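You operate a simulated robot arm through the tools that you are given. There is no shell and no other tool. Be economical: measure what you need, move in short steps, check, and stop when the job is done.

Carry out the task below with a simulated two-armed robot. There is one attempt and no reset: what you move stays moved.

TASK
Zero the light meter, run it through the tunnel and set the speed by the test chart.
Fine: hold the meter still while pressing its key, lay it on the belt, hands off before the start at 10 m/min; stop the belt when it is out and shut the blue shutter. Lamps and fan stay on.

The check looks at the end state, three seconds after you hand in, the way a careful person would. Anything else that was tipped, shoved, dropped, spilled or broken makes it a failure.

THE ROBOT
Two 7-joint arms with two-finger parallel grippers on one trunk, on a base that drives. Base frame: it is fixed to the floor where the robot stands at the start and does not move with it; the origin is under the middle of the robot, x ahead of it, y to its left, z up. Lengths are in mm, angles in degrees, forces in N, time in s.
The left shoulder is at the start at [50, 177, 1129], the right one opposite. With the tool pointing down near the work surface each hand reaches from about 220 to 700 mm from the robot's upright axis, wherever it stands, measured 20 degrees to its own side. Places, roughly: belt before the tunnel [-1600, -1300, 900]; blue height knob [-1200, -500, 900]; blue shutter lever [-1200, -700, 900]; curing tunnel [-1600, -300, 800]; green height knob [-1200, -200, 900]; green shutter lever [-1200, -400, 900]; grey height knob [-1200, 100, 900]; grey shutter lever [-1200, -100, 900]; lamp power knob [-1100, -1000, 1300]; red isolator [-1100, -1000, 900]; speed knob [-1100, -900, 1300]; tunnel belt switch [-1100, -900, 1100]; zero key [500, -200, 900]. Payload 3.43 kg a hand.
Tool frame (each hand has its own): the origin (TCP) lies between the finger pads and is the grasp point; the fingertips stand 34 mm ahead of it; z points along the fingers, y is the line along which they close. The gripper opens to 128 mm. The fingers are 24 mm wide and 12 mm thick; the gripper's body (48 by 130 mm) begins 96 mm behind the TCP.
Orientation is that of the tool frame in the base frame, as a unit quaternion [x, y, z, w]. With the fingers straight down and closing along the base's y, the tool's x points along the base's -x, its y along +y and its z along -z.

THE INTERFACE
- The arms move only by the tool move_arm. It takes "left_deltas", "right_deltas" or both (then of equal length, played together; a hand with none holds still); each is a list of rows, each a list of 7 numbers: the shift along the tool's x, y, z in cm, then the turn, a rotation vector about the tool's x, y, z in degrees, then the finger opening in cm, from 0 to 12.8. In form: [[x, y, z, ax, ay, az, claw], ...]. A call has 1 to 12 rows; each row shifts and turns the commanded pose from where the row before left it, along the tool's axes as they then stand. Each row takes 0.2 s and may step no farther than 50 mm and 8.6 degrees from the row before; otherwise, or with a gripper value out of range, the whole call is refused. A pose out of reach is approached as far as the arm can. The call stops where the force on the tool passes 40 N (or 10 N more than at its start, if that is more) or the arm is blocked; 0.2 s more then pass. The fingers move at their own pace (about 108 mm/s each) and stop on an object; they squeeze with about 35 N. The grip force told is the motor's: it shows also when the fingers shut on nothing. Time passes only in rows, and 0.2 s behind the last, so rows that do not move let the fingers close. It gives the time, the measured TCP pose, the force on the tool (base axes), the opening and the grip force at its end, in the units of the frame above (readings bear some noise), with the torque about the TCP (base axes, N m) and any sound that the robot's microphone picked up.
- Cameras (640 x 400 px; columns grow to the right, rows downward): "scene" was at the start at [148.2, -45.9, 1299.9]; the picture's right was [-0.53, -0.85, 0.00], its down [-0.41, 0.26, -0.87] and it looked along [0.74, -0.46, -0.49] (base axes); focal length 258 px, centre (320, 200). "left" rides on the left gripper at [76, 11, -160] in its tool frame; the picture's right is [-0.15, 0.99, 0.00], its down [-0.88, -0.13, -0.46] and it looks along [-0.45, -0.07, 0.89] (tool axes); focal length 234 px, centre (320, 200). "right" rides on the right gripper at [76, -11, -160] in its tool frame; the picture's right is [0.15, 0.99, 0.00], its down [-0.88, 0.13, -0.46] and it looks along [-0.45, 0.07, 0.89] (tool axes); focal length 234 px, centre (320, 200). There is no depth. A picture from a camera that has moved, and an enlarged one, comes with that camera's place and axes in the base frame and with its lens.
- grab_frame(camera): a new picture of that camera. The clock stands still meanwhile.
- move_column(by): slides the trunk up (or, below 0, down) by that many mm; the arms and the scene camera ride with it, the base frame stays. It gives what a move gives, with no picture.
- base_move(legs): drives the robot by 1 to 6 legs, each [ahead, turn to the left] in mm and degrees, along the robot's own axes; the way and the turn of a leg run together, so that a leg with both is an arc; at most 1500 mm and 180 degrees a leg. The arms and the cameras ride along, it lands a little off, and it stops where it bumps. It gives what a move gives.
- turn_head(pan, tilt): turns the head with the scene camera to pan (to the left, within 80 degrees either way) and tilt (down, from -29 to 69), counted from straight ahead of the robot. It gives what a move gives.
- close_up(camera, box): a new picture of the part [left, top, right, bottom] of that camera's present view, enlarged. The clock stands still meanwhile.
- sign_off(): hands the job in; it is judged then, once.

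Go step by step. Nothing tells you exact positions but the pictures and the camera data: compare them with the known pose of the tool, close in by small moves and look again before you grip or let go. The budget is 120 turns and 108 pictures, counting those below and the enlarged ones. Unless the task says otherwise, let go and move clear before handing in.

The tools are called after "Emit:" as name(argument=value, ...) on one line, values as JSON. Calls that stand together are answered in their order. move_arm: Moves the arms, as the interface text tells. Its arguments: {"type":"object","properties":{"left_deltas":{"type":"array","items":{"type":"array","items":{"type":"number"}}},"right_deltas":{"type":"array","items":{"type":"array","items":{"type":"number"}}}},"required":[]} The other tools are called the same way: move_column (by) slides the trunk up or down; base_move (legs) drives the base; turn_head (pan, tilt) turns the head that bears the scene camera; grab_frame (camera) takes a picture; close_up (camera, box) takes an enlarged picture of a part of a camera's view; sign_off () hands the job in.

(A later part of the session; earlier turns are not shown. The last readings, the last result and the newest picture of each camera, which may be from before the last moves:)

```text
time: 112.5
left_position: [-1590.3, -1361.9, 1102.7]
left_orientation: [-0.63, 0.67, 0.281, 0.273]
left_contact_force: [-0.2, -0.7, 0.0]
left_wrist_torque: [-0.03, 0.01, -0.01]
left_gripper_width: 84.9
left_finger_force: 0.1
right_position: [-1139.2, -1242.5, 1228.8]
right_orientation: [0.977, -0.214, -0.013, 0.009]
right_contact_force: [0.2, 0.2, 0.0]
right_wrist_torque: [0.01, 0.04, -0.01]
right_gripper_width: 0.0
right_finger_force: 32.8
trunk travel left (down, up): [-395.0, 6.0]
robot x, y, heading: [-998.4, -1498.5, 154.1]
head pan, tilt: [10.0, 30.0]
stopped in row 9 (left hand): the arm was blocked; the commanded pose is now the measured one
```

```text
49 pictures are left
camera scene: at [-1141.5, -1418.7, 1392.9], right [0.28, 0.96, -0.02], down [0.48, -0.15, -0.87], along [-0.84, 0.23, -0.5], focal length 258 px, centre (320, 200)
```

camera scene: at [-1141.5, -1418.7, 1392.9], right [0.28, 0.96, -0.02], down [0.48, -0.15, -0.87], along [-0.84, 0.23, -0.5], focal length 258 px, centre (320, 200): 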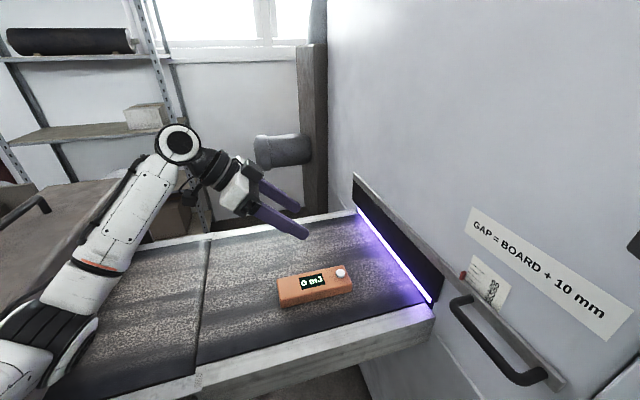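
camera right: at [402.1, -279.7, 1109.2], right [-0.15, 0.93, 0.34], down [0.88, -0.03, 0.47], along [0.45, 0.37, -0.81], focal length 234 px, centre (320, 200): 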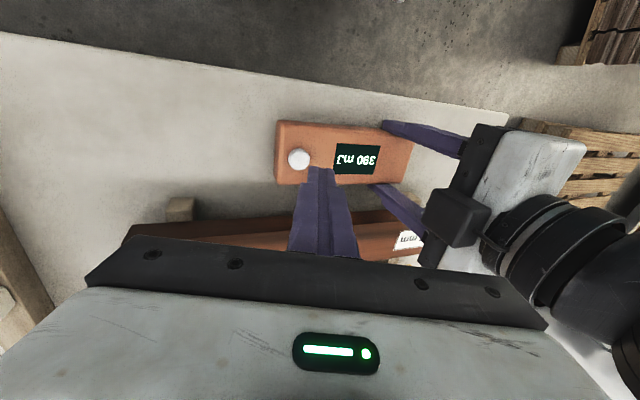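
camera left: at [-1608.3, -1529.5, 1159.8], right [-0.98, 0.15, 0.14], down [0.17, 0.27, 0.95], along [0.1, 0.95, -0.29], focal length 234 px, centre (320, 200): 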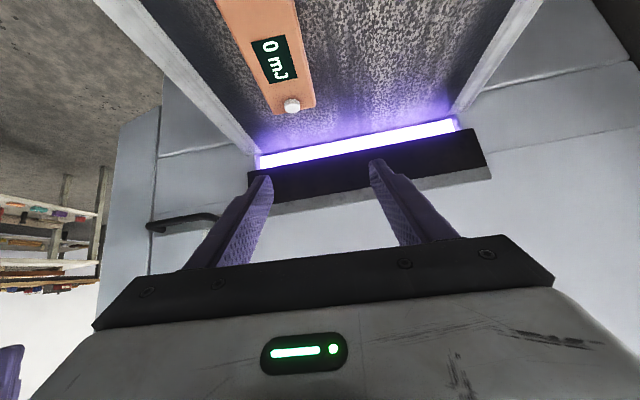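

The body leaned, so the left elbow is pushing against the coater. I'll undo the pitch right away (taking one zoom of the gap from here first).

Emit:
close_up(camera="left", box=[220, 60, 500, 220])

Emit:
move_arm(left_deltas=[[0, 0, 0, 0, 7.5, 0, 8.5], [0, 0, 0, 0, 7.5, 0, 8.5], [0, 0, 0, 0, 7.5, 0, 8.5], [0, 0, 0, 0, 7.5, 0, 8.5], [0, 0, 0, 0, 7.5, 0, 8.5], [0, 0, 0, 0, 7.5, 0, 8.5], [0, 0, 0, 0, 0, 0, 8.5]])

Emit:
turn_head(pan=50, tilt=35)

Emit:
grab_frame(camera="scene")

```text
2.29 times, centred on (360, 140) of left
camera zoom: at [-1608.3, -1529.5, 1159.8], right [-0.98, 0.15, 0.14], down [0.17, 0.27, 0.95], along [0.1, 0.95, -0.29], focal length 535 px, centre (229, 337)
```

zoom: 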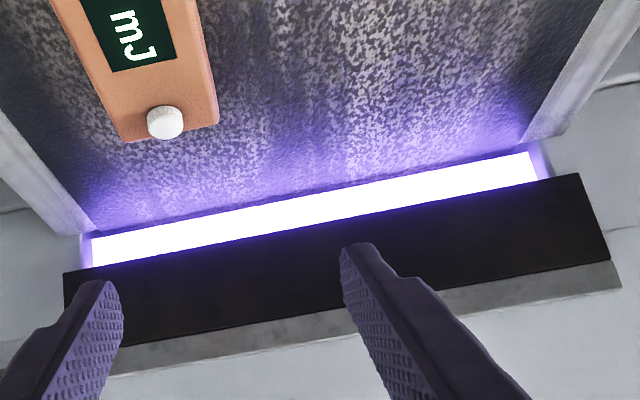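

```text
time: 114.2
left_position: [-1598.4, -1388.1, 1094.8]
left_orientation: [-0.697, 0.717, 0.015, 0.002]
left_contact_force: [-0.2, 0.4, 0.9]
left_wrist_torque: [-0.02, 0.0, -0.01]
left_gripper_width: 84.9
left_finger_force: 0.0
right_position: [-1143.7, -1260.2, 1232.2]
right_orientation: [0.977, -0.214, -0.013, 0.0]
right_contact_force: [-0.9, 0.8, -0.7]
right_wrist_torque: [0.0, 0.0, 0.02]
right_gripper_width: 0.2
right_finger_force: 33.0
trunk travel left (down, up): [-395.0, 6.0]
robot x, y, heading: [-997.9, -1499.6, 154.4]
head pan, tilt: [10.0, 30.0]
```

```text
time: 115.2
left_position: [-1597.5, -1387.2, 1095.3]
left_orientation: [-0.697, 0.716, 0.016, 0.003]
left_contact_force: [0.6, 0.0, -1.2]
left_wrist_torque: [0.01, -0.03, 0.02]
left_gripper_width: 85.1
left_finger_force: 0.0
right_position: [-1143.2, -1261.8, 1232.2]
right_orientation: [0.977, -0.213, -0.013, 0.0]
right_contact_force: [-0.2, -0.8, -0.1]
right_wrist_torque: [0.01, 0.02, 0.01]
right_gripper_width: 0.0
right_finger_force: 33.2
trunk travel left (down, up): [-395.0, 6.0]
robot x, y, heading: [-996.2, -1499.0, 154.5]
head pan, tilt: [50.0, 35.0]
```

```text
47 pictures are left
camera scene: at [-1140.5, -1502.9, 1385.6], right [-0.41, 0.91, 0.0], down [0.52, 0.24, -0.82], along [-0.75, -0.34, -0.57], focal length 258 px, centre (320, 200)
```

scene: 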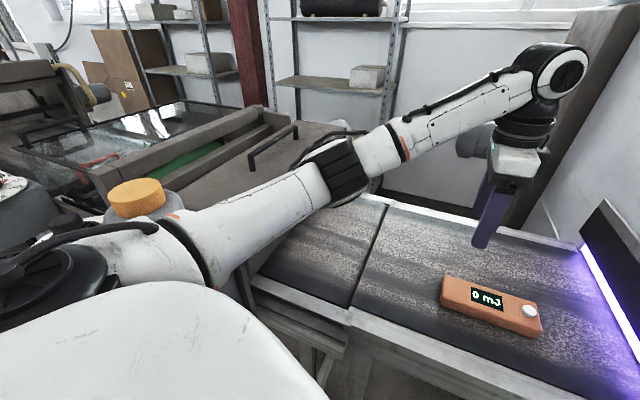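

Everything looks in place. For a proper low-angle look at gap versus meter height I'll back straight out and lower the trunk, so the head camera sees the slot nearly level.

Emit:
base_move(legs=[[-420, 0]])

Emit:
move_column(by=-385)

Emit:
turn_head(pan=-12, tilt=8)

Emit:
grab_frame(camera="scene")

```text
time: 117.8
left_position: [-1221.1, -1567.4, 1094.5]
left_orientation: [-0.697, 0.717, 0.017, 0.002]
left_contact_force: [0.0, -0.1, -0.5]
left_wrist_torque: [0.02, -0.02, -0.04]
left_gripper_width: 84.8
left_finger_force: 0.0
right_position: [-767.0, -1441.0, 1231.7]
right_orientation: [0.977, -0.213, -0.013, 0.0]
right_contact_force: [0.3, -0.4, 0.5]
right_wrist_torque: [0.03, 0.03, 0.02]
right_gripper_width: 0.0
right_finger_force: 33.2
trunk travel left (down, up): [-395.0, 6.0]
robot x, y, heading: [-621.1, -1673.5, 154.5]
head pan, tilt: [50.0, 35.0]
```

```text
time: 121.5
left_position: [-1219.5, -1566.0, 711.1]
left_orientation: [-0.697, 0.716, 0.016, 0.003]
left_contact_force: [-0.5, 0.0, 0.5]
left_wrist_torque: [-0.01, -0.03, 0.0]
left_gripper_width: 85.0
left_finger_force: 0.1
right_position: [-766.7, -1441.1, 847.6]
right_orientation: [0.977, -0.213, -0.014, -0.001]
right_contact_force: [0.2, 0.0, -0.8]
right_wrist_torque: [-0.05, -0.05, 0.02]
right_gripper_width: 0.2
right_finger_force: 33.7
trunk travel left (down, up): [-10.0, 391.0]
robot x, y, heading: [-620.0, -1677.5, 154.5]
head pan, tilt: [50.0, 35.0]
```

```text
time: 122.8
left_position: [-1221.0, -1566.9, 711.4]
left_orientation: [-0.697, 0.716, 0.016, 0.003]
left_contact_force: [0.3, -0.1, -0.4]
left_wrist_torque: [-0.02, 0.01, 0.0]
left_gripper_width: 85.0
left_finger_force: 0.1
right_position: [-767.0, -1440.3, 847.4]
right_orientation: [0.977, -0.213, -0.014, 0.0]
right_contact_force: [0.1, 0.0, -0.3]
right_wrist_torque: [0.03, 0.0, -0.01]
right_gripper_width: 0.1
right_finger_force: 33.5
trunk travel left (down, up): [-10.0, 391.0]
robot x, y, heading: [-620.5, -1682.1, 154.2]
head pan, tilt: [-12.0, 8.0]
```

```text
46 pictures are left
camera scene: at [-757.0, -1590.2, 1044.0], right [0.61, 0.79, 0.0], down [0.11, -0.08, -0.99], along [-0.79, 0.6, -0.14], focal length 258 px, centre (320, 200)
```

scene: 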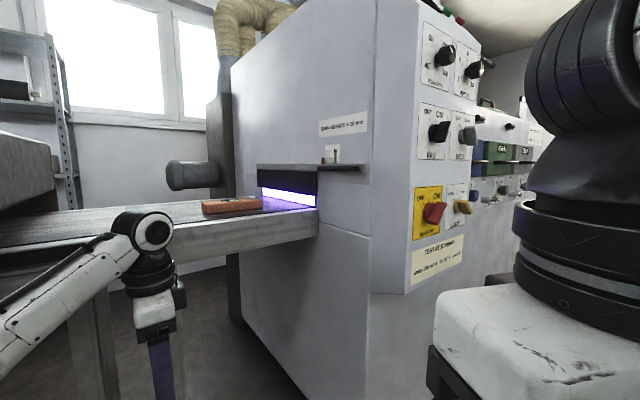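

Emit:
close_up(camera="scene", box=[190, 140, 370, 250])

Emit:
close_up(camera="scene", box=[310, 140, 360, 175])

```text
3.56 times, centred on (280, 195) of scene
camera zoom: at [-757.0, -1590.2, 1044.0], right [0.61, 0.79, 0.0], down [0.11, -0.08, -0.99], along [-0.79, 0.6, -0.14], focal length 916 px, centre (462, 218)
```

zoom: 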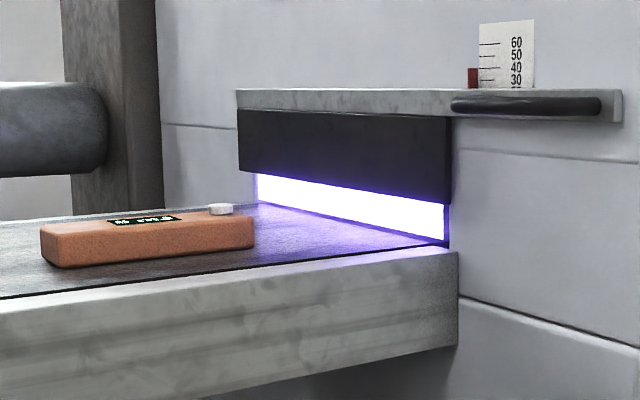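

```text
11.43 times, centred on (335, 158) of scene
camera zoom: at [-757.0, -1590.2, 1044.0], right [0.61, 0.79, 0.0], down [0.11, -0.08, -0.99], along [-0.79, 0.6, -0.14], focal length 2943 px, centre (149, 686)
```

zoom: 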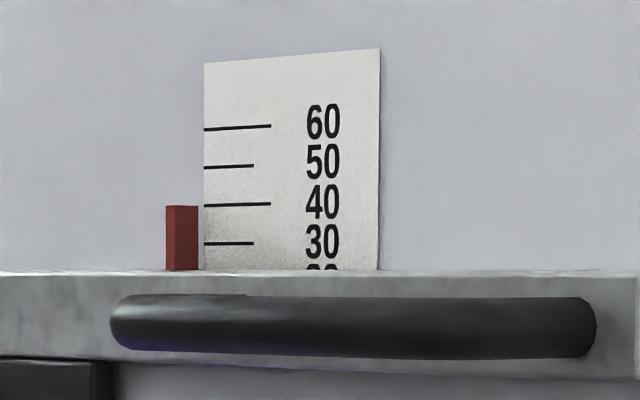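

Clear now: the pointer's top edge stands at 40, and the slot visibly clears the key, so the meter fits. Next I'll tuck the left arm, restore trunk height, and go look at the exit side so I know how far the belt runs.

Emit:
move_column(by=290)

Emit:
move_arm(left_deltas=[[2.2, -4.4, 0, 0, 0, 0, 6], [2.2, -4.4, 0, 0, 0, 0, 4], [2.2, -4.4, 0, 0, 0, 0, 2], [2.2, -4.4, 0, 0, 0, 0, 0], [2.2, -4.4, 0, 0, 0, 0, 0], [2.2, -4.4, 0, 0, 0, 0, 0], [0, 0, -4, 0, 0, 8, 0], [0, 0, -4, 0, 0, 8, 0], [0, 0, 0, 0, 0, 8, 0]])

Emit:
base_move(legs=[[-150, 0], [0, -64], [1500, 0], [280, 0]])

Emit:
turn_head(pan=45, tilt=20)

Emit:
grab_frame(camera="scene")

```text
time: 125.8
left_position: [-1219.5, -1567.6, 999.6]
left_orientation: [-0.698, 0.716, 0.015, 0.003]
left_contact_force: [-0.9, 0.4, -0.2]
left_wrist_torque: [-0.01, 0.01, 0.0]
left_gripper_width: 85.1
left_finger_force: 0.0
right_position: [-767.6, -1439.8, 1137.8]
right_orientation: [0.977, -0.213, -0.013, 0.0]
right_contact_force: [-0.1, 0.3, -0.4]
right_wrist_torque: [-0.02, 0.02, -0.01]
right_gripper_width: 0.0
right_finger_force: 33.0
trunk travel left (down, up): [-300.0, 101.0]
robot x, y, heading: [-618.5, -1678.3, 154.2]
head pan, tilt: [-12.0, 8.0]
```

```text
time: 127.8
left_position: [-959.3, -1709.7, 1072.3]
left_orientation: [-0.533, 0.846, 0.017, -0.002]
left_contact_force: [0.2, -0.9, 0.3]
left_wrist_torque: [-0.02, -0.01, -0.01]
left_gripper_width: 0.0
left_finger_force: 32.7
right_position: [-767.6, -1442.5, 1136.8]
right_orientation: [0.977, -0.213, -0.013, 0.0]
right_contact_force: [-0.8, -0.2, 1.3]
right_wrist_torque: [0.01, 0.01, -0.03]
right_gripper_width: 0.0
right_finger_force: 33.2
trunk travel left (down, up): [-300.0, 101.0]
robot x, y, heading: [-620.1, -1678.0, 154.4]
head pan, tilt: [-12.0, 8.0]
```

```text
time: 140.5
left_position: [-688.3, 327.0, 1070.7]
left_orientation: [-0.008, 1.0, 0.014, 0.007]
left_contact_force: [-1.4, 0.6, -0.2]
left_wrist_torque: [-0.05, 0.0, 0.0]
left_gripper_width: 0.4
left_finger_force: 32.9
right_position: [-364.1, 274.8, 1137.5]
right_orientation: [0.719, -0.695, -0.011, -0.007]
right_contact_force: [-0.1, 0.1, -0.1]
right_wrist_torque: [-0.01, 0.0, 0.02]
right_gripper_width: 0.0
right_finger_force: 33.3
trunk travel left (down, up): [-300.0, 101.0]
robot x, y, heading: [-514.9, 40.9, 91.1]
head pan, tilt: [-12.0, 8.0]
```

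```text
time: 141.8
left_position: [-688.9, 326.6, 1072.0]
left_orientation: [-0.008, 1.0, 0.015, 0.007]
left_contact_force: [0.1, 0.3, -0.1]
left_wrist_torque: [0.0, -0.01, 0.02]
left_gripper_width: 0.0
left_finger_force: 32.9
right_position: [-364.3, 274.7, 1137.2]
right_orientation: [0.718, -0.696, -0.012, -0.008]
right_contact_force: [0.5, 0.0, 0.5]
right_wrist_torque: [0.0, 0.01, 0.05]
right_gripper_width: 0.0
right_finger_force: 32.7
trunk travel left (down, up): [-300.0, 101.0]
robot x, y, heading: [-513.5, 39.7, 91.1]
head pan, tilt: [45.0, 20.0]
```

```text
43 pictures are left
camera scene: at [-578.7, 174.2, 1314.5], right [0.69, 0.72, 0.0], down [0.25, -0.24, -0.94], along [-0.68, 0.65, -0.34], focal length 258 px, centre (320, 200)
```

scene: 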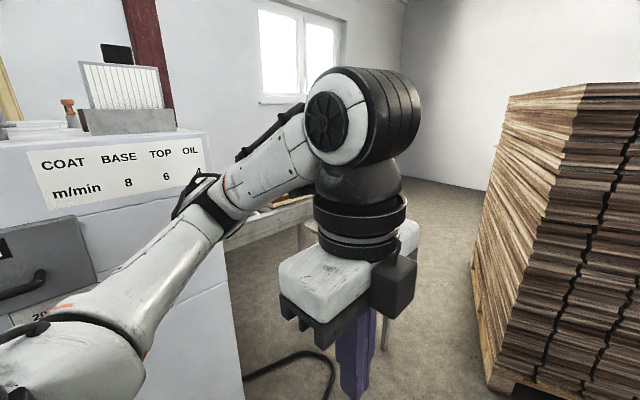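

The arm hides the exit. I'll go 450 mm farther and look left.

Emit:
base_move(legs=[[450, 0]])

Emit:
turn_head(pan=78, tilt=20)

Emit:
grab_frame(camera="scene")

```text
time: 144.5
left_position: [-695.1, 777.7, 1070.7]
left_orientation: [-0.008, 1.0, 0.014, 0.007]
left_contact_force: [0.0, 0.0, -0.4]
left_wrist_torque: [-0.01, 0.0, -0.03]
left_gripper_width: 0.0
left_finger_force: 33.1
right_position: [-371.1, 725.3, 1137.2]
right_orientation: [0.718, -0.696, -0.011, -0.007]
right_contact_force: [-0.1, -0.4, 0.1]
right_wrist_torque: [-0.02, 0.01, -0.02]
right_gripper_width: 0.0
right_finger_force: 32.9
trunk travel left (down, up): [-300.0, 101.0]
robot x, y, heading: [-520.7, 492.7, 91.1]
head pan, tilt: [45.0, 20.0]
```

```text
time: 145.5
left_position: [-695.7, 776.7, 1072.0]
left_orientation: [-0.007, 1.0, 0.015, 0.008]
left_contact_force: [0.0, 0.6, -0.9]
left_wrist_torque: [0.0, 0.0, -0.03]
left_gripper_width: 0.2
left_finger_force: 33.1
right_position: [-370.4, 723.8, 1135.9]
right_orientation: [0.718, -0.696, -0.012, -0.007]
right_contact_force: [-0.7, -0.6, 0.4]
right_wrist_torque: [-0.02, -0.01, -0.02]
right_gripper_width: 0.1
right_finger_force: 33.2
trunk travel left (down, up): [-300.0, 101.0]
robot x, y, heading: [-518.0, 490.7, 91.0]
head pan, tilt: [78.0, 20.0]
```

```text
42 pictures are left
camera scene: at [-610.6, 578.3, 1314.5], right [0.19, 0.98, 0.0], down [0.34, -0.07, -0.94], along [-0.92, 0.18, -0.34], focal length 258 px, centre (320, 200)
```

scene: 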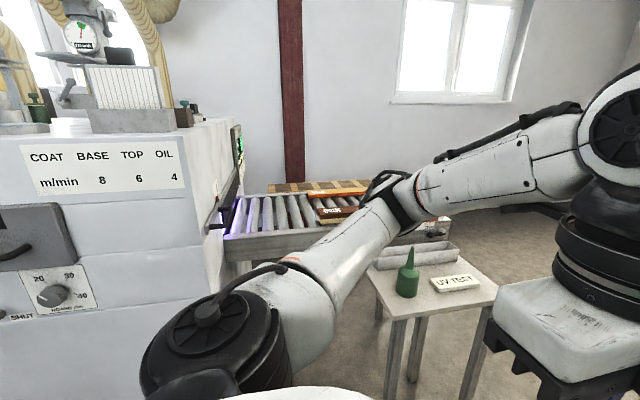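

Emit:
close_up(camera="scene", box=[190, 110, 500, 310])

```text
2.00 times, centred on (345, 210) of scene
camera zoom: at [-610.6, 578.3, 1314.5], right [0.19, 0.98, 0.0], down [0.34, -0.07, -0.94], along [-0.92, 0.18, -0.34], focal length 515 px, centre (270, 180)
```

zoom: 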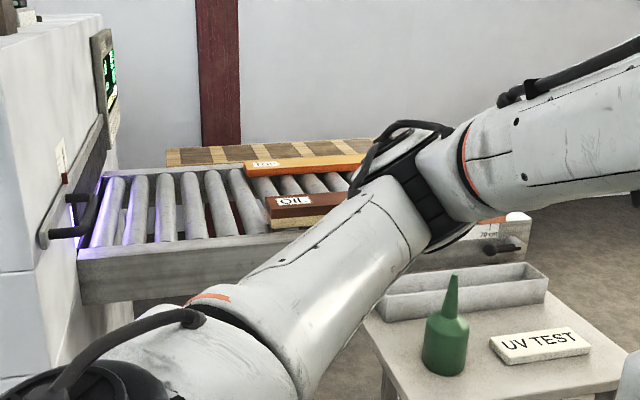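

The exit leads onto rollers; boards "OIL" and "TOP" lie on it. I'll zoom to see exactly where they lie relative to the meter's lane.

Emit:
close_up(camera="scene", box=[220, 160, 380, 260])

```text
4.00 times, centred on (300, 210) of scene
camera zoom: at [-610.6, 578.3, 1314.5], right [0.19, 0.98, 0.0], down [0.34, -0.07, -0.94], along [-0.92, 0.18, -0.34], focal length 1030 px, centre (400, 160)
```

zoom: 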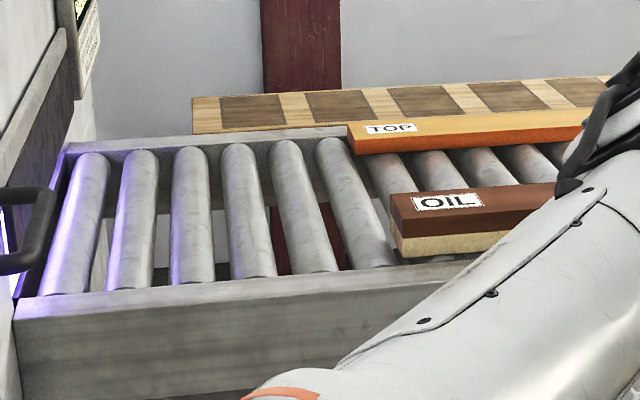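

The boards begin at y ≈ 750 while the tunnel ends at ≈ 405, so the meter must run about 1.9 m (≈11.4 s) and stop. Now I drive back to the panel and face it.

Emit:
base_move(legs=[[0, -180], [1460, 0], [0, -90]])

Emit:
turn_head(pan=0, tilt=20)

Emit:
grab_frame(camera="scene")

```text
time: 164.0
left_position: [-816.2, -1152.9, 1070.5]
left_orientation: [-0.704, 0.71, 0.016, -0.005]
left_contact_force: [0.3, 0.5, 0.3]
left_wrist_torque: [0.03, 0.02, 0.02]
left_gripper_width: 0.0
left_finger_force: 32.9
right_position: [-756.5, -828.5, 1137.6]
right_orientation: [1.0, 0.006, -0.013, 0.002]
right_contact_force: [-0.2, -0.2, 0.8]
right_wrist_torque: [-0.02, -0.01, -0.02]
right_gripper_width: 0.0
right_finger_force: 32.8
trunk travel left (down, up): [-300.0, 101.0]
robot x, y, heading: [-522.7, -982.5, 179.9]
head pan, tilt: [78.0, 20.0]
```

```text
time: 165.5
left_position: [-816.2, -1154.1, 1070.0]
left_orientation: [-0.704, 0.71, 0.016, -0.004]
left_contact_force: [0.5, 0.5, -0.1]
left_wrist_torque: [0.04, 0.0, 0.01]
left_gripper_width: 0.2
left_finger_force: 32.8
right_position: [-757.7, -829.3, 1137.2]
right_orientation: [1.0, 0.006, -0.013, 0.002]
right_contact_force: [-0.3, 0.0, -1.0]
right_wrist_torque: [0.0, 0.02, 0.03]
right_gripper_width: 0.2
right_finger_force: 32.5
trunk travel left (down, up): [-300.0, 101.0]
robot x, y, heading: [-523.1, -982.2, 180.0]
head pan, tilt: [0.0, 20.0]
```

```text
39 pictures are left
camera scene: at [-685.6, -979.5, 1314.5], right [0.0, 1.0, 0.0], down [0.34, 0.0, -0.94], along [-0.94, 0.0, -0.34], focal length 258 px, centre (320, 200)
```

scene: 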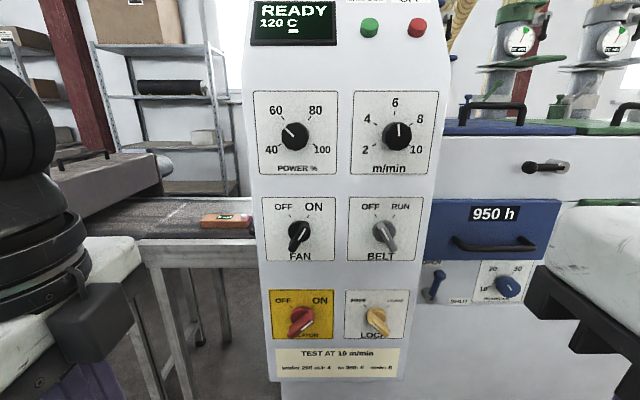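

Power and speed knob pointers look different from before. Zooming in to check.

Emit:
close_up(camera="scene", box=[245, 85, 445, 265])

Emit:
close_up(camera="scene", box=[250, 0, 440, 100])

```text
2.22 times, centred on (345, 175) of scene
camera zoom: at [-685.6, -979.5, 1314.5], right [0.0, 1.0, 0.0], down [0.34, 0.0, -0.94], along [-0.94, 0.0, -0.34], focal length 572 px, centre (264, 256)
```

zoom: 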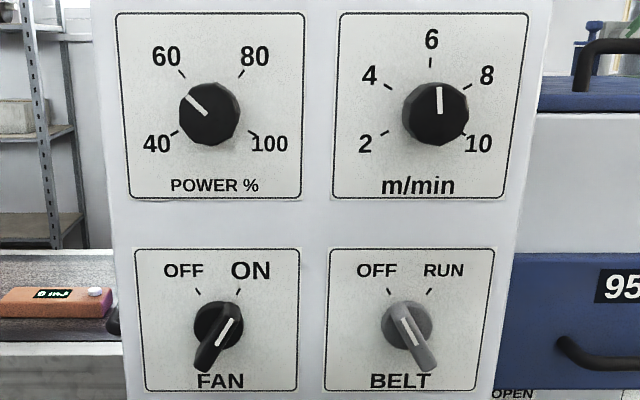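

```text
3.37 times, centred on (345, 50) of scene
camera zoom: at [-685.6, -979.5, 1314.5], right [0.0, 1.0, 0.0], down [0.34, 0.0, -0.94], along [-0.94, 0.0, -0.34], focal length 868 px, centre (236, 705)
```

zoom: 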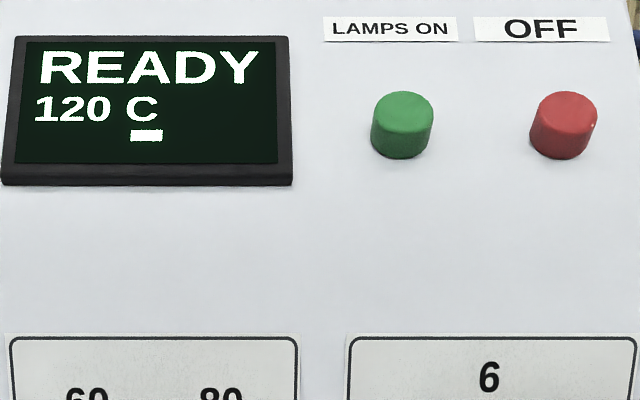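

The elbow bump earlier must have turned POWER (100→~60) and speed (10→~6); both must be restored. I'll bring both hands forward and pitch them to point at the panel.

Emit:
move_arm(right_deltas=[[-4, 0, -2.5, 0, 0, 0, 4], [-4, 0, -2.5, 0, 0, 0, 6], [-4, 0, -2.5, 0, 0, 0, 6], [-4, 0, -2.5, 0, 0, 0, 6], [0, 0, 0, 0, 0, 0, 6]], left_deltas=[[0, 2.5, -4, 0, 0, 0, 4], [0, 2.5, -4, 0, 0, 0, 6], [0, 2.5, -4, 0, 0, 0, 6], [0, 2.5, -4, 0, 0, 0, 6], [0, 0, 0, 0, 0, 0, 6]])

Emit:
move_arm(right_deltas=[[0, 0, 0, 0, -8.2, 0, 6], [0, 0, 0, 0, -8.2, 0, 6], [0, 0, 0, 0, -8.2, 0, 6], [0, 0, 0, 0, -8.2, 0, 6], [0, 0, 0, 0, -8.2, 0, 6], [0, 0, 0, 0, -8.2, 0, 6], [0, 0, 0, 0, -8.2, 0, 6], [0, 0, 0, 0, -8.2, 0, 6], [0, 0, 0, 0, -8.2, 0, 6], [0, 0, 0, 0, -8.2, 0, 6], [0, 0, 0, 0, -8, 0, 6], [0, 0, 0, 0, 0, 0, 6]])

Emit:
grab_frame(camera="scene")

```text
time: 166.7
left_position: [-911.3, -1154.7, 1232.6]
left_orientation: [-0.705, 0.709, 0.015, -0.005]
left_contact_force: [1.2, -0.9, -0.1]
left_wrist_torque: [-0.03, -0.03, -0.01]
left_gripper_width: 59.8
left_finger_force: 0.1
right_position: [-903.7, -813.8, 1231.2]
right_orientation: [1.0, 0.005, -0.014, 0.004]
right_contact_force: [0.2, 0.0, -0.1]
right_wrist_torque: [-0.02, -0.04, 0.0]
right_gripper_width: 60.0
right_finger_force: 0.1
right hand out of reach, approached as far as the arm can: row 4
trunk travel left (down, up): [-300.0, 101.0]
robot x, y, heading: [-522.8, -981.6, 179.9]
head pan, tilt: [0.0, 20.0]
```

```text
time: 169.3
left_position: [-909.1, -1154.2, 1232.4]
left_orientation: [-0.705, 0.709, 0.017, -0.005]
left_contact_force: [0.0, 0.2, -0.3]
left_wrist_torque: [0.02, 0.02, -0.02]
left_gripper_width: 60.0
left_finger_force: 0.2
right_position: [-943.8, -843.6, 1287.4]
right_orientation: [-0.698, -0.002, 0.716, -0.006]
right_contact_force: [0.3, -0.2, -0.3]
right_wrist_torque: [0.0, 0.02, -0.01]
right_gripper_width: 60.2
right_finger_force: 0.0
right hand out of reach, approached as far as the arm can: row 9, 10, 11
trunk travel left (down, up): [-300.0, 101.0]
robot x, y, heading: [-522.2, -983.1, 179.9]
head pan, tilt: [0.0, 20.0]
```

```text
36 pictures are left
camera scene: at [-685.2, -979.4, 1314.6], right [0.0, 1.0, 0.0], down [0.34, 0.0, -0.94], along [-0.94, 0.0, -0.34], focal length 258 px, centre (320, 200)
```

scene: 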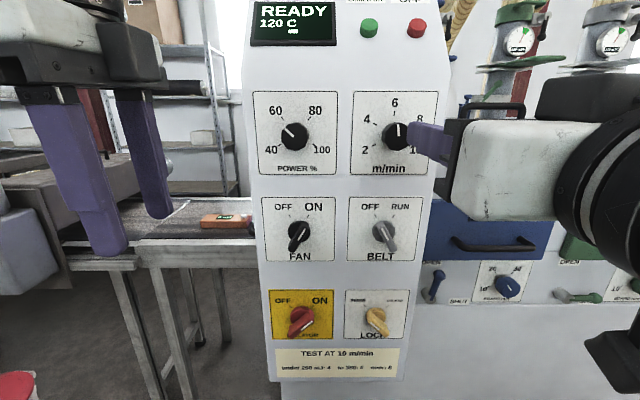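

The right hand points at the panel, close to the speed knob. I'll shift to line up with the knob (y ≈ −865, z ≈ 1273) and check with the wrist camera.

Emit:
move_arm(right_deltas=[[1.4, -2.1, 0, 0, 0, 0, 6], [0, 0, 3, 0, 0, 0, 6], [0, 0, 0, 0, 0, 0, 6]])

Emit:
grab_frame(camera="right")

Emit:
close_up(camera="scene", box=[340, 80, 480, 190])

```text
time: 170.1
left_position: [-910.5, -1154.5, 1233.1]
left_orientation: [-0.705, 0.709, 0.016, -0.005]
left_contact_force: [0.2, 0.1, -0.3]
left_wrist_torque: [-0.04, 0.02, 0.01]
left_gripper_width: 59.9
left_finger_force: 0.1
right_position: [-986.2, -829.9, 1287.3]
right_orientation: [-0.698, -0.001, 0.716, -0.006]
right_contact_force: [-1.1, -0.6, 0.5]
right_wrist_torque: [-0.01, 0.0, 0.02]
right_gripper_width: 59.8
right_finger_force: 0.0
right hand out of reach, approached as far as the arm can: row 1
trunk travel left (down, up): [-300.0, 101.0]
robot x, y, heading: [-527.1, -983.9, 179.5]
head pan, tilt: [0.0, 20.0]
```

```text
35 pictures are left
camera right: at [-829.7, -817.3, 1206.3], right [0.01, -0.99, -0.14], down [0.48, -0.12, 0.87], along [-0.88, -0.07, 0.47], focal length 234 px, centre (320, 200)
```

right: 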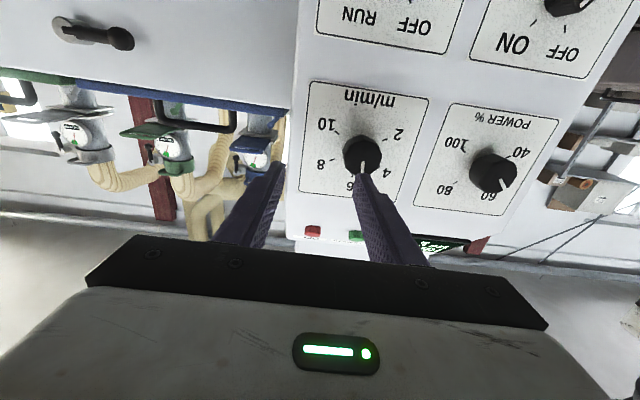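

```text
3.64 times, centred on (410, 135) of scene
camera zoom: at [-685.3, -979.1, 1314.5], right [0.0, 1.0, 0.0], down [0.34, 0.0, -0.94], along [-0.94, 0.0, -0.34], focal length 936 px, centre (-7, 436)
```

zoom: 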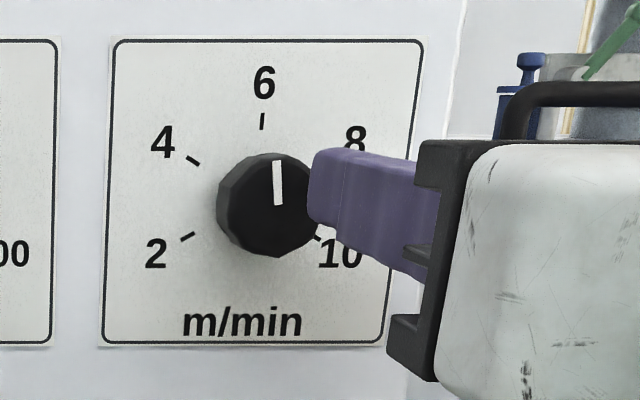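

I had the side direction reversed, and the arm is too folded here. Backing the base 150 mm and then extending with the correct signs (tool y = robot left, tool x = down).

Emit:
base_move(legs=[[-150, 0]])

Emit:
move_arm(right_deltas=[[0.7, 1.8, 3, 0, 0, 0, 6], [0.7, 1.7, 3, 0, 0, 0, 6], [0, 0, 3, 0, 0, 0, 6], [0, 0, 3, 0, 0, 0, 6], [0, 0, 3, 0, 0, 0, 6], [0, 0, 0, 0, 0, 0, 6]])

Emit:
grab_frame(camera="right")

```text
time: 171.5
left_position: [-761.1, -1155.7, 1233.5]
left_orientation: [-0.705, 0.709, 0.016, -0.005]
left_contact_force: [0.0, 0.5, 0.0]
left_wrist_torque: [-0.01, 0.05, -0.02]
left_gripper_width: 60.0
left_finger_force: 0.0
right_position: [-836.7, -831.6, 1285.8]
right_orientation: [-0.698, -0.002, 0.716, -0.005]
right_contact_force: [0.0, -0.4, -0.4]
right_wrist_torque: [0.03, -0.06, 0.0]
right_gripper_width: 59.9
right_finger_force: 0.0
trunk travel left (down, up): [-300.0, 101.0]
robot x, y, heading: [-371.5, -984.4, 179.9]
head pan, tilt: [0.0, 20.0]
```

```text
time: 172.9
left_position: [-762.1, -1156.0, 1233.3]
left_orientation: [-0.705, 0.709, 0.016, -0.005]
left_contact_force: [-0.9, 0.0, -0.3]
left_wrist_torque: [-0.01, -0.02, 0.0]
left_gripper_width: 60.0
left_finger_force: 0.0
right_position: [-986.6, -865.1, 1276.2]
right_orientation: [-0.698, -0.002, 0.716, -0.005]
right_contact_force: [-1.0, -0.4, 0.0]
right_wrist_torque: [0.01, 0.0, 0.02]
right_gripper_width: 60.1
right_finger_force: 0.1
trunk travel left (down, up): [-300.0, 101.0]
robot x, y, heading: [-380.9, -985.8, 179.8]
head pan, tilt: [0.0, 20.0]
```

```text
33 pictures are left
camera right: at [-830.1, -854.4, 1195.9], right [0.01, -0.99, -0.14], down [0.48, -0.12, 0.87], along [-0.88, -0.07, 0.47], focal length 234 px, centre (320, 200)
```

right: 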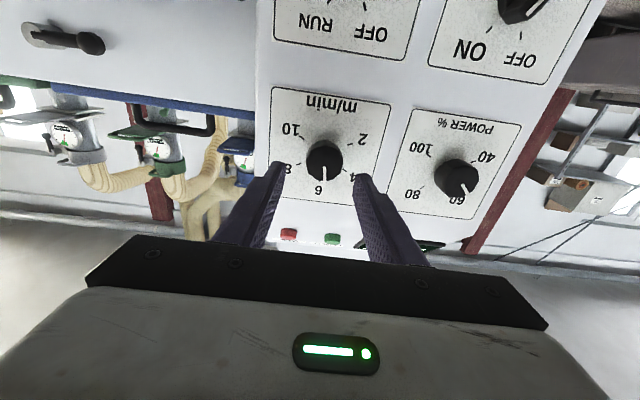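

The knob sits between the fingers, nearly centred. Small correction and advance.

Emit:
move_arm(right_deltas=[[-0.2, 0.4, 2.5, 0, 0, 0, 6], [0, 0, 2.5, 0, 0, 0, 6], [0, 0, 1, 0, 0, 0, 6], [0, 0, 1, 0, 0, 0, 6], [0, 0, 0, 0, 0, 0, 6]])

Emit:
close_up(camera="right", box=[200, 80, 440, 260])

```text
time: 174.1
left_position: [-761.7, -1156.2, 1233.6]
left_orientation: [-0.704, 0.71, 0.016, -0.005]
left_contact_force: [-0.4, 0.2, 0.2]
left_wrist_torque: [-0.02, 0.0, 0.01]
left_gripper_width: 60.1
left_finger_force: 0.2
right_position: [-1011.4, -871.2, 1278.0]
right_orientation: [-0.698, -0.003, 0.716, -0.007]
right_contact_force: [0.7, -0.4, 0.6]
right_wrist_torque: [-0.03, -0.01, 0.01]
right_gripper_width: 59.8
right_finger_force: 0.2
right hand out of reach, approached as far as the arm can: row 2, 3, 4
trunk travel left (down, up): [-300.0, 101.0]
robot x, y, heading: [-374.5, -982.1, 180.0]
head pan, tilt: [0.0, 20.0]
```

```text
2.22 times, centred on (320, 170) of right
camera zoom: at [-855.1, -857.1, 1198.2], right [0.01, -0.99, -0.14], down [0.48, -0.12, 0.87], along [-0.88, -0.08, 0.47], focal length 520 px, centre (320, 267)
```

zoom: 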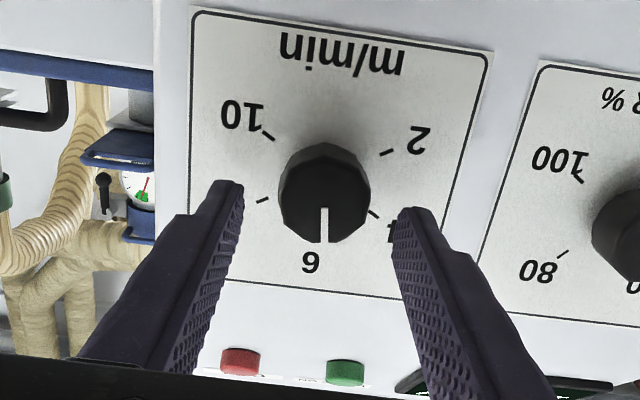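

Aligned, but reach-limited; the base moves ahead 50 mm to bring the fingers around the knob.

Emit:
base_move(legs=[[50, 0]])

Emit:
close_up(camera="right", box=[200, 80, 440, 260])

```text
time: 175.1
left_position: [-803.2, -1155.6, 1232.0]
left_orientation: [-0.705, 0.709, 0.016, -0.004]
left_contact_force: [1.2, 0.0, -0.7]
left_wrist_torque: [0.02, -0.01, 0.0]
left_gripper_width: 60.0
left_finger_force: 0.0
right_position: [-1048.3, -870.3, 1276.8]
right_orientation: [-0.697, -0.003, 0.717, -0.008]
right_contact_force: [1.0, 0.8, -0.2]
right_wrist_torque: [0.0, 0.03, 0.0]
right_gripper_width: 60.0
right_finger_force: 0.1
trunk travel left (down, up): [-300.0, 101.0]
robot x, y, heading: [-416.4, -985.6, 179.8]
head pan, tilt: [0.0, 20.0]
stopped in leg 1: the force on the tool passed its limit at 169 N (the readings are from after the stop); the commanded pose is now the measured one
```

```text
2.22 times, centred on (320, 170) of right
camera zoom: at [-892.1, -858.1, 1198.7], right [0.01, -0.99, -0.14], down [0.48, -0.12, 0.87], along [-0.88, -0.08, 0.47], focal length 520 px, centre (320, 267)
```

zoom: 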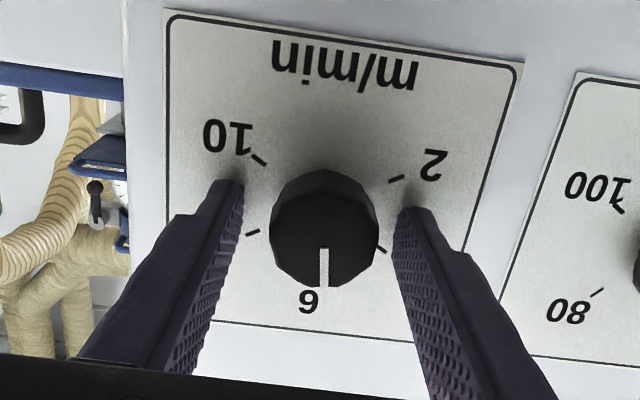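

Fingertips reached the panel face (x ≈ −1083). I'll ease back 3 mm and close on the knob.

Emit:
move_arm(right_deltas=[[0, 0, -0.4, 0, 0, 0, 5], [0, 0, 0, 0, 0, 0, 3.5], [0, 0, 0, 0, 0, 0, 3], [0, 0, 0, 0, 0, 0, 3], [0, 0, 0, 0, 0, 0, 3]])

```text
time: 176.2
left_position: [-802.3, -1156.2, 1231.2]
left_orientation: [-0.705, 0.709, 0.014, -0.004]
left_contact_force: [0.6, 0.3, -0.2]
left_wrist_torque: [0.02, -0.04, -0.02]
left_gripper_width: 60.0
left_finger_force: 0.1
right_position: [-1045.3, -870.3, 1278.1]
right_orientation: [-0.697, -0.003, 0.717, -0.007]
right_contact_force: [-1.7, -1.5, 4.3]
right_wrist_torque: [0.01, 0.16, 0.32]
right_gripper_width: 37.1
right_finger_force: 44.6
trunk travel left (down, up): [-300.0, 101.0]
robot x, y, heading: [-417.7, -983.0, 179.7]
head pan, tilt: [0.0, 20.0]
```

Knob gripped. Turning clockwise about 100°.

Emit:
move_arm(right_deltas=[[0, 0, 0, 0, 0, 8.5, 3], [0, 0, 0, 0, 0, 8.5, 3], [0, 0, 0, 0, 0, 8.5, 3], [0, 0, 0, 0, 0, 8.5, 3], [0, 0, 0, 0, 0, 8.5, 3], [0, 0, 0, 0, 0, 8.5, 3], [0, 0, 0, 0, 0, 8.5, 3], [0, 0, 0, 0, 0, 8.5, 3], [0, 0, 0, 0, 0, 8.5, 3], [0, 0, 0, 0, 0, 8.5, 3], [0, 0, 0, 0, 0, 8.5, 3], [0, 0, 0, 0, 0, 0, 3]])

Emit:
close_up(camera="scene", box=[250, 80, 470, 260])

```text
time: 178.8
left_position: [-801.9, -1153.3, 1231.9]
left_orientation: [-0.705, 0.709, 0.014, -0.005]
left_contact_force: [0.3, -0.8, 0.1]
left_wrist_torque: [0.01, 0.0, 0.01]
left_gripper_width: 60.1
left_finger_force: 0.0
right_position: [-1045.4, -867.5, 1275.0]
right_orientation: [0.481, -0.51, -0.483, 0.524]
right_contact_force: [13.1, 13.5, -18.7]
right_wrist_torque: [0.05, -0.26, -0.96]
right_gripper_width: 37.5
right_finger_force: 45.4
trunk travel left (down, up): [-300.0, 101.0]
robot x, y, heading: [-413.1, -985.4, 179.7]
head pan, tilt: [0.0, 20.0]
```

```text
2.22 times, centred on (360, 170) of scene
camera zoom: at [-576.9, -977.1, 1314.3], right [0.01, 1.0, 0.0], down [0.34, 0.0, -0.94], along [-0.94, 0.0, -0.34], focal length 572 px, centre (231, 267)
```

zoom: 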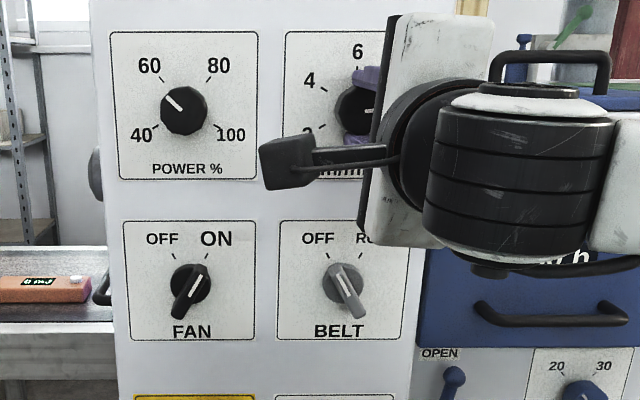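

The mark is now about horizontal (≈9). Another 29° to reach 10.

Emit:
move_arm(right_deltas=[[0, 0, 0, 0, 0, 7.3, 3], [0, 0, 0, 0, 0, 7.3, 3], [0, 0, 0, 0, 0, 7.3, 3], [0, 0, 0, 0, 0, 7.3, 3], [0, 0, 0, 0, 0, 0, 3], [0, 0, 0, 0, 0, 0, 5], [0, 0, 0, 0, 0, 0, 6], [0, 0, -3, 0, 0, 0, 6], [0, 0, -3, 0, 0, 0, 6]])

Emit:
grab_frame(camera="right")

```text
time: 180.8
left_position: [-802.6, -1156.0, 1231.6]
left_orientation: [-0.705, 0.709, 0.016, -0.004]
left_contact_force: [-0.2, 0.5, 0.2]
left_wrist_torque: [0.04, -0.02, 0.0]
left_gripper_width: 60.1
left_finger_force: 0.0
right_position: [-984.0, -870.3, 1277.4]
right_orientation: [0.336, -0.612, -0.337, 0.632]
right_contact_force: [0.2, -1.2, 0.4]
right_wrist_torque: [-0.02, 0.0, -0.02]
right_gripper_width: 60.0
right_finger_force: 0.1
trunk travel left (down, up): [-300.0, 101.0]
robot x, y, heading: [-417.6, -980.2, 179.7]
head pan, tilt: [0.0, 20.0]
```

```text
29 pictures are left
camera right: at [-823.3, -938.3, 1305.1], right [0.02, 0.42, 0.91], down [0.43, 0.82, -0.38], along [-0.9, 0.4, -0.17], focal length 234 px, centre (320, 200)
```

right: 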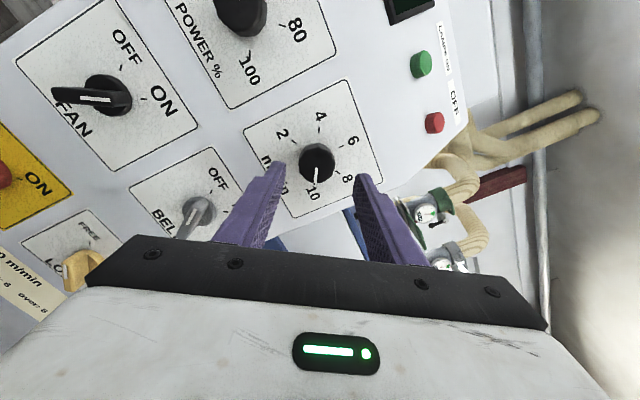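

Speed is at 10. Now unwind the right wrist (away from the panel) ready for the POWER knob.

Emit:
move_arm(right_deltas=[[0, 0, 0, 0, 0, -8.5, 6], [0, 0, 0, 0, 0, -8.5, 6], [0, 0, 0, 0, 0, -8.5, 6], [0, 0, 0, 0, 0, -8.5, 6], [0, 0, 0, 0, 0, -8.5, 6], [0, 0, 0, 0, 0, -8.5, 6], [0, 0, 0, 0, 0, -8.5, 6], [0, 0, 0, 0, 0, -8.5, 6], [0, 0, 0, 0, 0, -8.5, 6], [0, 0, 0, 0, 0, -8.5, 6], [0, 0, 0, 0, 0, -8.5, 6], [0, 0, 0, 0, 0, -8.5, 6]])

Emit:
move_arm(right_deltas=[[0, 0, 0, 0, 0, -8.5, 6], [0, 0, 0, 0, 0, -8.5, 6], [0, 0, 0, 0, 0, -4, 6], [0, 4.5, 0, 0, 0, 0, 6], [0, 4.5, 0, 0, 0, 0, 6], [0, 4.5, 0, 0, 0, 0, 6], [0, 2, 0, 0, 0, 0, 6], [0, 0, 0, 0, 0, 0, 6]])

Emit:
grab_frame(camera="right")

```text
time: 183.4
left_position: [-802.8, -1156.1, 1230.7]
left_orientation: [-0.705, 0.709, 0.014, -0.004]
left_contact_force: [-0.3, 0.6, -0.4]
left_wrist_torque: [0.01, 0.02, 0.03]
left_gripper_width: 59.8
left_finger_force: 0.1
right_position: [-984.8, -869.7, 1276.2]
right_orientation: [-0.687, 0.123, 0.703, -0.134]
right_contact_force: [-0.2, -0.1, -0.4]
right_wrist_torque: [-0.01, 0.0, 0.0]
right_gripper_width: 60.0
right_finger_force: 0.0
trunk travel left (down, up): [-300.0, 101.0]
robot x, y, heading: [-413.1, -984.9, 179.8]
head pan, tilt: [0.0, 20.0]
```

```text
time: 185.2
left_position: [-803.2, -1155.1, 1231.5]
left_orientation: [-0.705, 0.709, 0.016, -0.003]
left_contact_force: [-0.2, 1.5, -0.4]
left_wrist_torque: [0.02, -0.01, -0.01]
left_gripper_width: 60.1
left_finger_force: 0.1
right_position: [-984.8, -880.2, 1275.7]
right_orientation: [-0.698, -0.005, 0.716, -0.005]
right_contact_force: [0.2, -0.2, 0.9]
right_wrist_torque: [-0.02, 0.01, -0.03]
right_gripper_width: 60.2
right_finger_force: 0.0
right hand out of reach, approached as far as the arm can: row 4, 5, 6, 7
trunk travel left (down, up): [-300.0, 101.0]
robot x, y, heading: [-415.9, -983.6, 179.6]
head pan, tilt: [0.0, 20.0]
```

```text
28 pictures are left
camera right: at [-828.5, -867.7, 1197.1], right [0.01, -0.99, -0.15], down [0.48, -0.12, 0.87], along [-0.88, -0.08, 0.47], focal length 234 px, centre (320, 200)
```

right: 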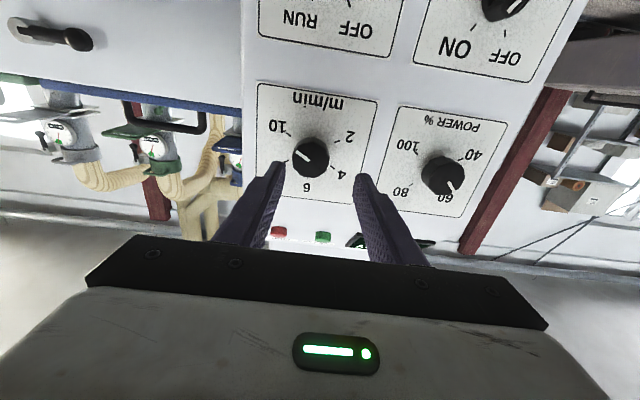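

The right hand can't go farther left from here, so I'll shift the base sideways by about 155 mm (back, turn, drive, turn, forward) to line it up with POWER.

Emit:
close_up(camera="right", box=[250, 80, 500, 240])

Emit:
base_move(legs=[[-150, 0], [0, 90], [152, 0], [0, -90], [130, 0]])

Emit:
grab_frame(camera="right")

```text
2.50 times, centred on (375, 160) of right
camera zoom: at [-828.5, -867.7, 1197.1], right [0.01, -0.99, -0.15], down [0.48, -0.12, 0.87], along [-0.88, -0.08, 0.47], focal length 585 px, centre (182, 300)
```

zoom: 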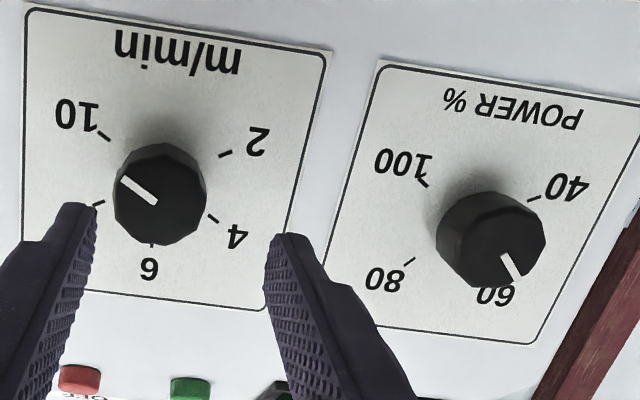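

```text
time: 196.1
left_position: [-783.7, -1316.2, 1231.6]
left_orientation: [0.711, -0.703, -0.016, 0.004]
left_contact_force: [-0.7, 0.0, -0.2]
left_wrist_torque: [0.01, -0.04, 0.03]
left_gripper_width: 60.0
left_finger_force: 0.1
right_position: [-969.4, -1044.4, 1275.1]
right_orientation: [-0.699, -0.01, 0.715, -0.011]
right_contact_force: [-0.3, -0.1, -0.4]
right_wrist_torque: [0.0, 0.02, 0.02]
right_gripper_width: 59.9
right_finger_force: 0.0
trunk travel left (down, up): [-300.0, 101.0]
robot x, y, heading: [-394.3, -1135.6, -179.2]
head pan, tilt: [0.0, 20.0]
```

```text
26 pictures are left
camera right: at [-812.9, -1029.1, 1196.8], right [0.03, -0.99, -0.15], down [0.48, -0.12, 0.87], along [-0.88, -0.09, 0.47], focal length 234 px, centre (320, 200)
```

right: 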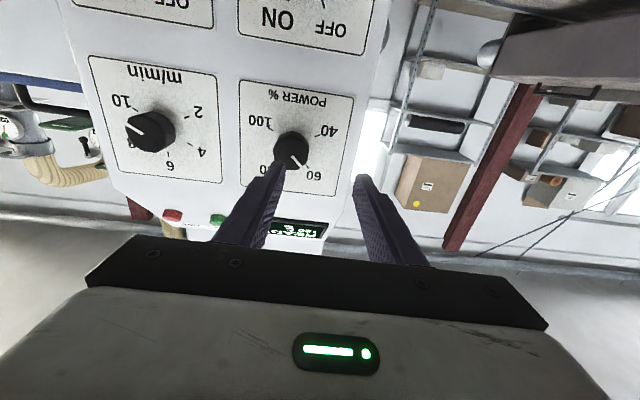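

POWER is 33 mm to the right of the finger axis. Shift, advance, and nudge the base forward.

Emit:
move_arm(right_deltas=[[0.5, -1.7, 1.5, 0, 0, 0, 6], [0, -1.6, 1.5, 0, 0, 0, 6], [0, 0, 1, 0, 0, 0, 6], [0, 0, 0, 0, 0, 0, 6]])

Emit:
close_up(camera="right", box=[200, 80, 440, 260])

```text
time: 197.1
left_position: [-782.2, -1316.3, 1231.6]
left_orientation: [0.711, -0.703, -0.015, 0.004]
left_contact_force: [0.5, -0.4, -0.1]
left_wrist_torque: [0.0, 0.0, 0.01]
left_gripper_width: 60.0
left_finger_force: 0.0
right_position: [-1010.1, -1011.1, 1271.9]
right_orientation: [-0.698, -0.01, 0.716, -0.01]
right_contact_force: [0.1, -0.5, -0.5]
right_wrist_torque: [0.01, -0.03, -0.01]
right_gripper_width: 60.0
right_finger_force: 0.1
trunk travel left (down, up): [-300.0, 101.0]
robot x, y, heading: [-396.8, -1134.1, -179.3]
head pan, tilt: [0.0, 20.0]
```

```text
2.22 times, centred on (320, 170) of right
camera zoom: at [-853.0, -996.6, 1193.3], right [0.03, -0.99, -0.15], down [0.48, -0.12, 0.87], along [-0.88, -0.09, 0.47], focal length 520 px, centre (320, 267)
```

zoom: 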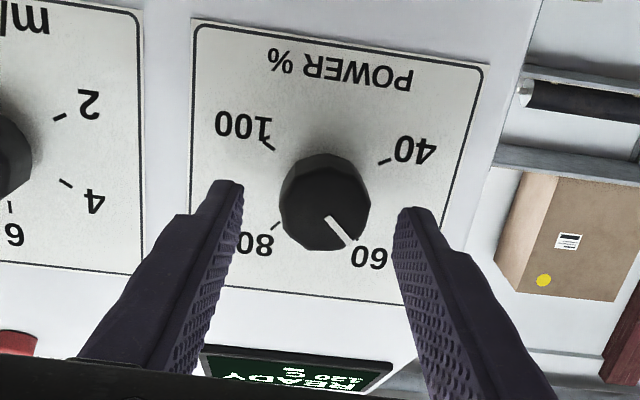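

Aligned. Advancing by arm first.

Emit:
move_arm(right_deltas=[[-0.3, 0.1, 1.2, 0, 0, 0, 6], [0, 0, 1.1, 0, 0, 0, 6], [0, 0, 1, 0, 0, 0, 6], [0, 0, 0, 0, 0, 0, 6]])

```text
time: 198.1
left_position: [-781.5, -1316.0, 1232.2]
left_orientation: [0.711, -0.703, -0.015, 0.004]
left_contact_force: [-0.2, -0.8, 0.7]
left_wrist_torque: [-0.02, -0.04, 0.02]
left_gripper_width: 60.0
left_finger_force: 0.2
right_position: [-1042.4, -1016.3, 1276.5]
right_orientation: [-0.697, -0.011, 0.716, -0.012]
right_contact_force: [0.0, 0.1, 0.2]
right_wrist_torque: [0.02, 0.01, -0.03]
right_gripper_width: 59.8
right_finger_force: 0.1
trunk travel left (down, up): [-300.0, 101.0]
robot x, y, heading: [-396.2, -1136.3, -179.5]
head pan, tilt: [0.0, 20.0]
```

In position. I'll pre-rotate the open hand −42° around the knob, close, and then turn clockwise.

Emit:
move_arm(right_deltas=[[0, 0, 0, 0, 0, -8.4, 6], [0, 0, 0, 0, 0, -8.4, 6], [0, 0, 0, 0, 0, -8.4, 6], [0, 0, 0, 0, 0, -8.4, 6], [0, 0, 0, 0, 0, -8.4, 6], [0, 0, 0, 0, 0, 0, 6], [0, 0, 0, 0, 0, 0, 4], [0, 0, 0, 0, 0, 0, 3], [0, 0, 0, 0, 0, 0, 3], [0, 0, 0, 0, 0, 0, 3]])

Emit:
move_arm(right_deltas=[[0, 0, 0, 0, 0, 8.5, 3], [0, 0, 0, 0, 0, 8.5, 3], [0, 0, 0, 0, 0, 8.5, 3], [0, 0, 0, 0, 0, 8.5, 3], [0, 0, 0, 0, 0, 8.5, 3], [0, 0, 0, 0, 0, 8.5, 3], [0, 0, 0, 0, 0, 8.5, 3], [0, 0, 0, 0, 0, 8.5, 3], [0, 0, 0, 0, 0, 8.5, 3], [0, 0, 0, 0, 0, 8.5, 3], [0, 0, 0, 0, 0, 8.5, 3], [0, 0, 0, 0, 0, 8.5, 3]])

Emit:
close_up(camera="scene", box=[290, 80, 470, 260])

```text
time: 200.3
left_position: [-781.7, -1316.3, 1231.1]
left_orientation: [0.71, -0.704, -0.015, 0.004]
left_contact_force: [-0.7, 0.4, -0.1]
left_wrist_torque: [0.02, 0.01, 0.01]
left_gripper_width: 60.2
left_finger_force: 0.0
right_position: [-1042.4, -1015.1, 1274.7]
right_orientation: [-0.648, -0.261, 0.672, 0.246]
right_contact_force: [1.5, -1.5, -4.3]
right_wrist_torque: [-0.02, -0.03, 0.21]
right_gripper_width: 37.3
right_finger_force: 45.6
trunk travel left (down, up): [-300.0, 101.0]
robot x, y, heading: [-394.6, -1136.5, -179.5]
head pan, tilt: [0.0, 20.0]
```

```text
time: 202.9
left_position: [-782.0, -1315.6, 1231.6]
left_orientation: [0.711, -0.703, -0.015, 0.005]
left_contact_force: [-0.3, -0.1, 0.1]
left_wrist_torque: [-0.03, 0.04, -0.01]
left_gripper_width: 59.9
left_finger_force: 0.1
right_position: [-1042.9, -1012.7, 1275.3]
right_orientation: [-0.61, 0.342, 0.613, -0.367]
right_contact_force: [8.4, 3.4, -10.7]
right_wrist_torque: [0.03, -0.22, -1.36]
right_gripper_width: 37.4
right_finger_force: 45.3
trunk travel left (down, up): [-300.0, 101.0]
robot x, y, heading: [-397.4, -1138.6, -179.3]
head pan, tilt: [0.0, 20.0]
```

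```text
2.22 times, centred on (380, 170) of scene
camera zoom: at [-558.8, -1136.4, 1314.4], right [-0.01, 1.0, 0.0], down [0.34, 0.0, -0.94], along [-0.94, -0.01, -0.34], focal length 572 px, centre (187, 267)
```

zoom: 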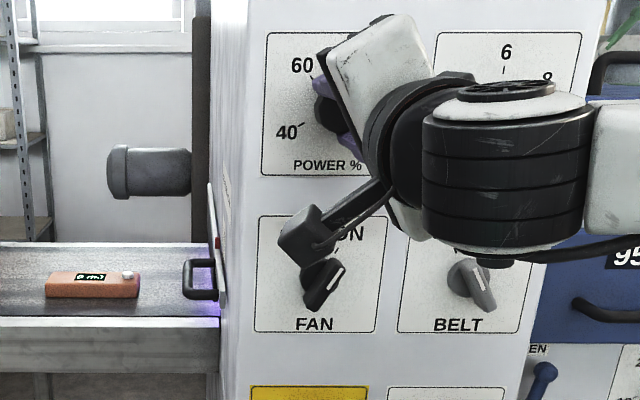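

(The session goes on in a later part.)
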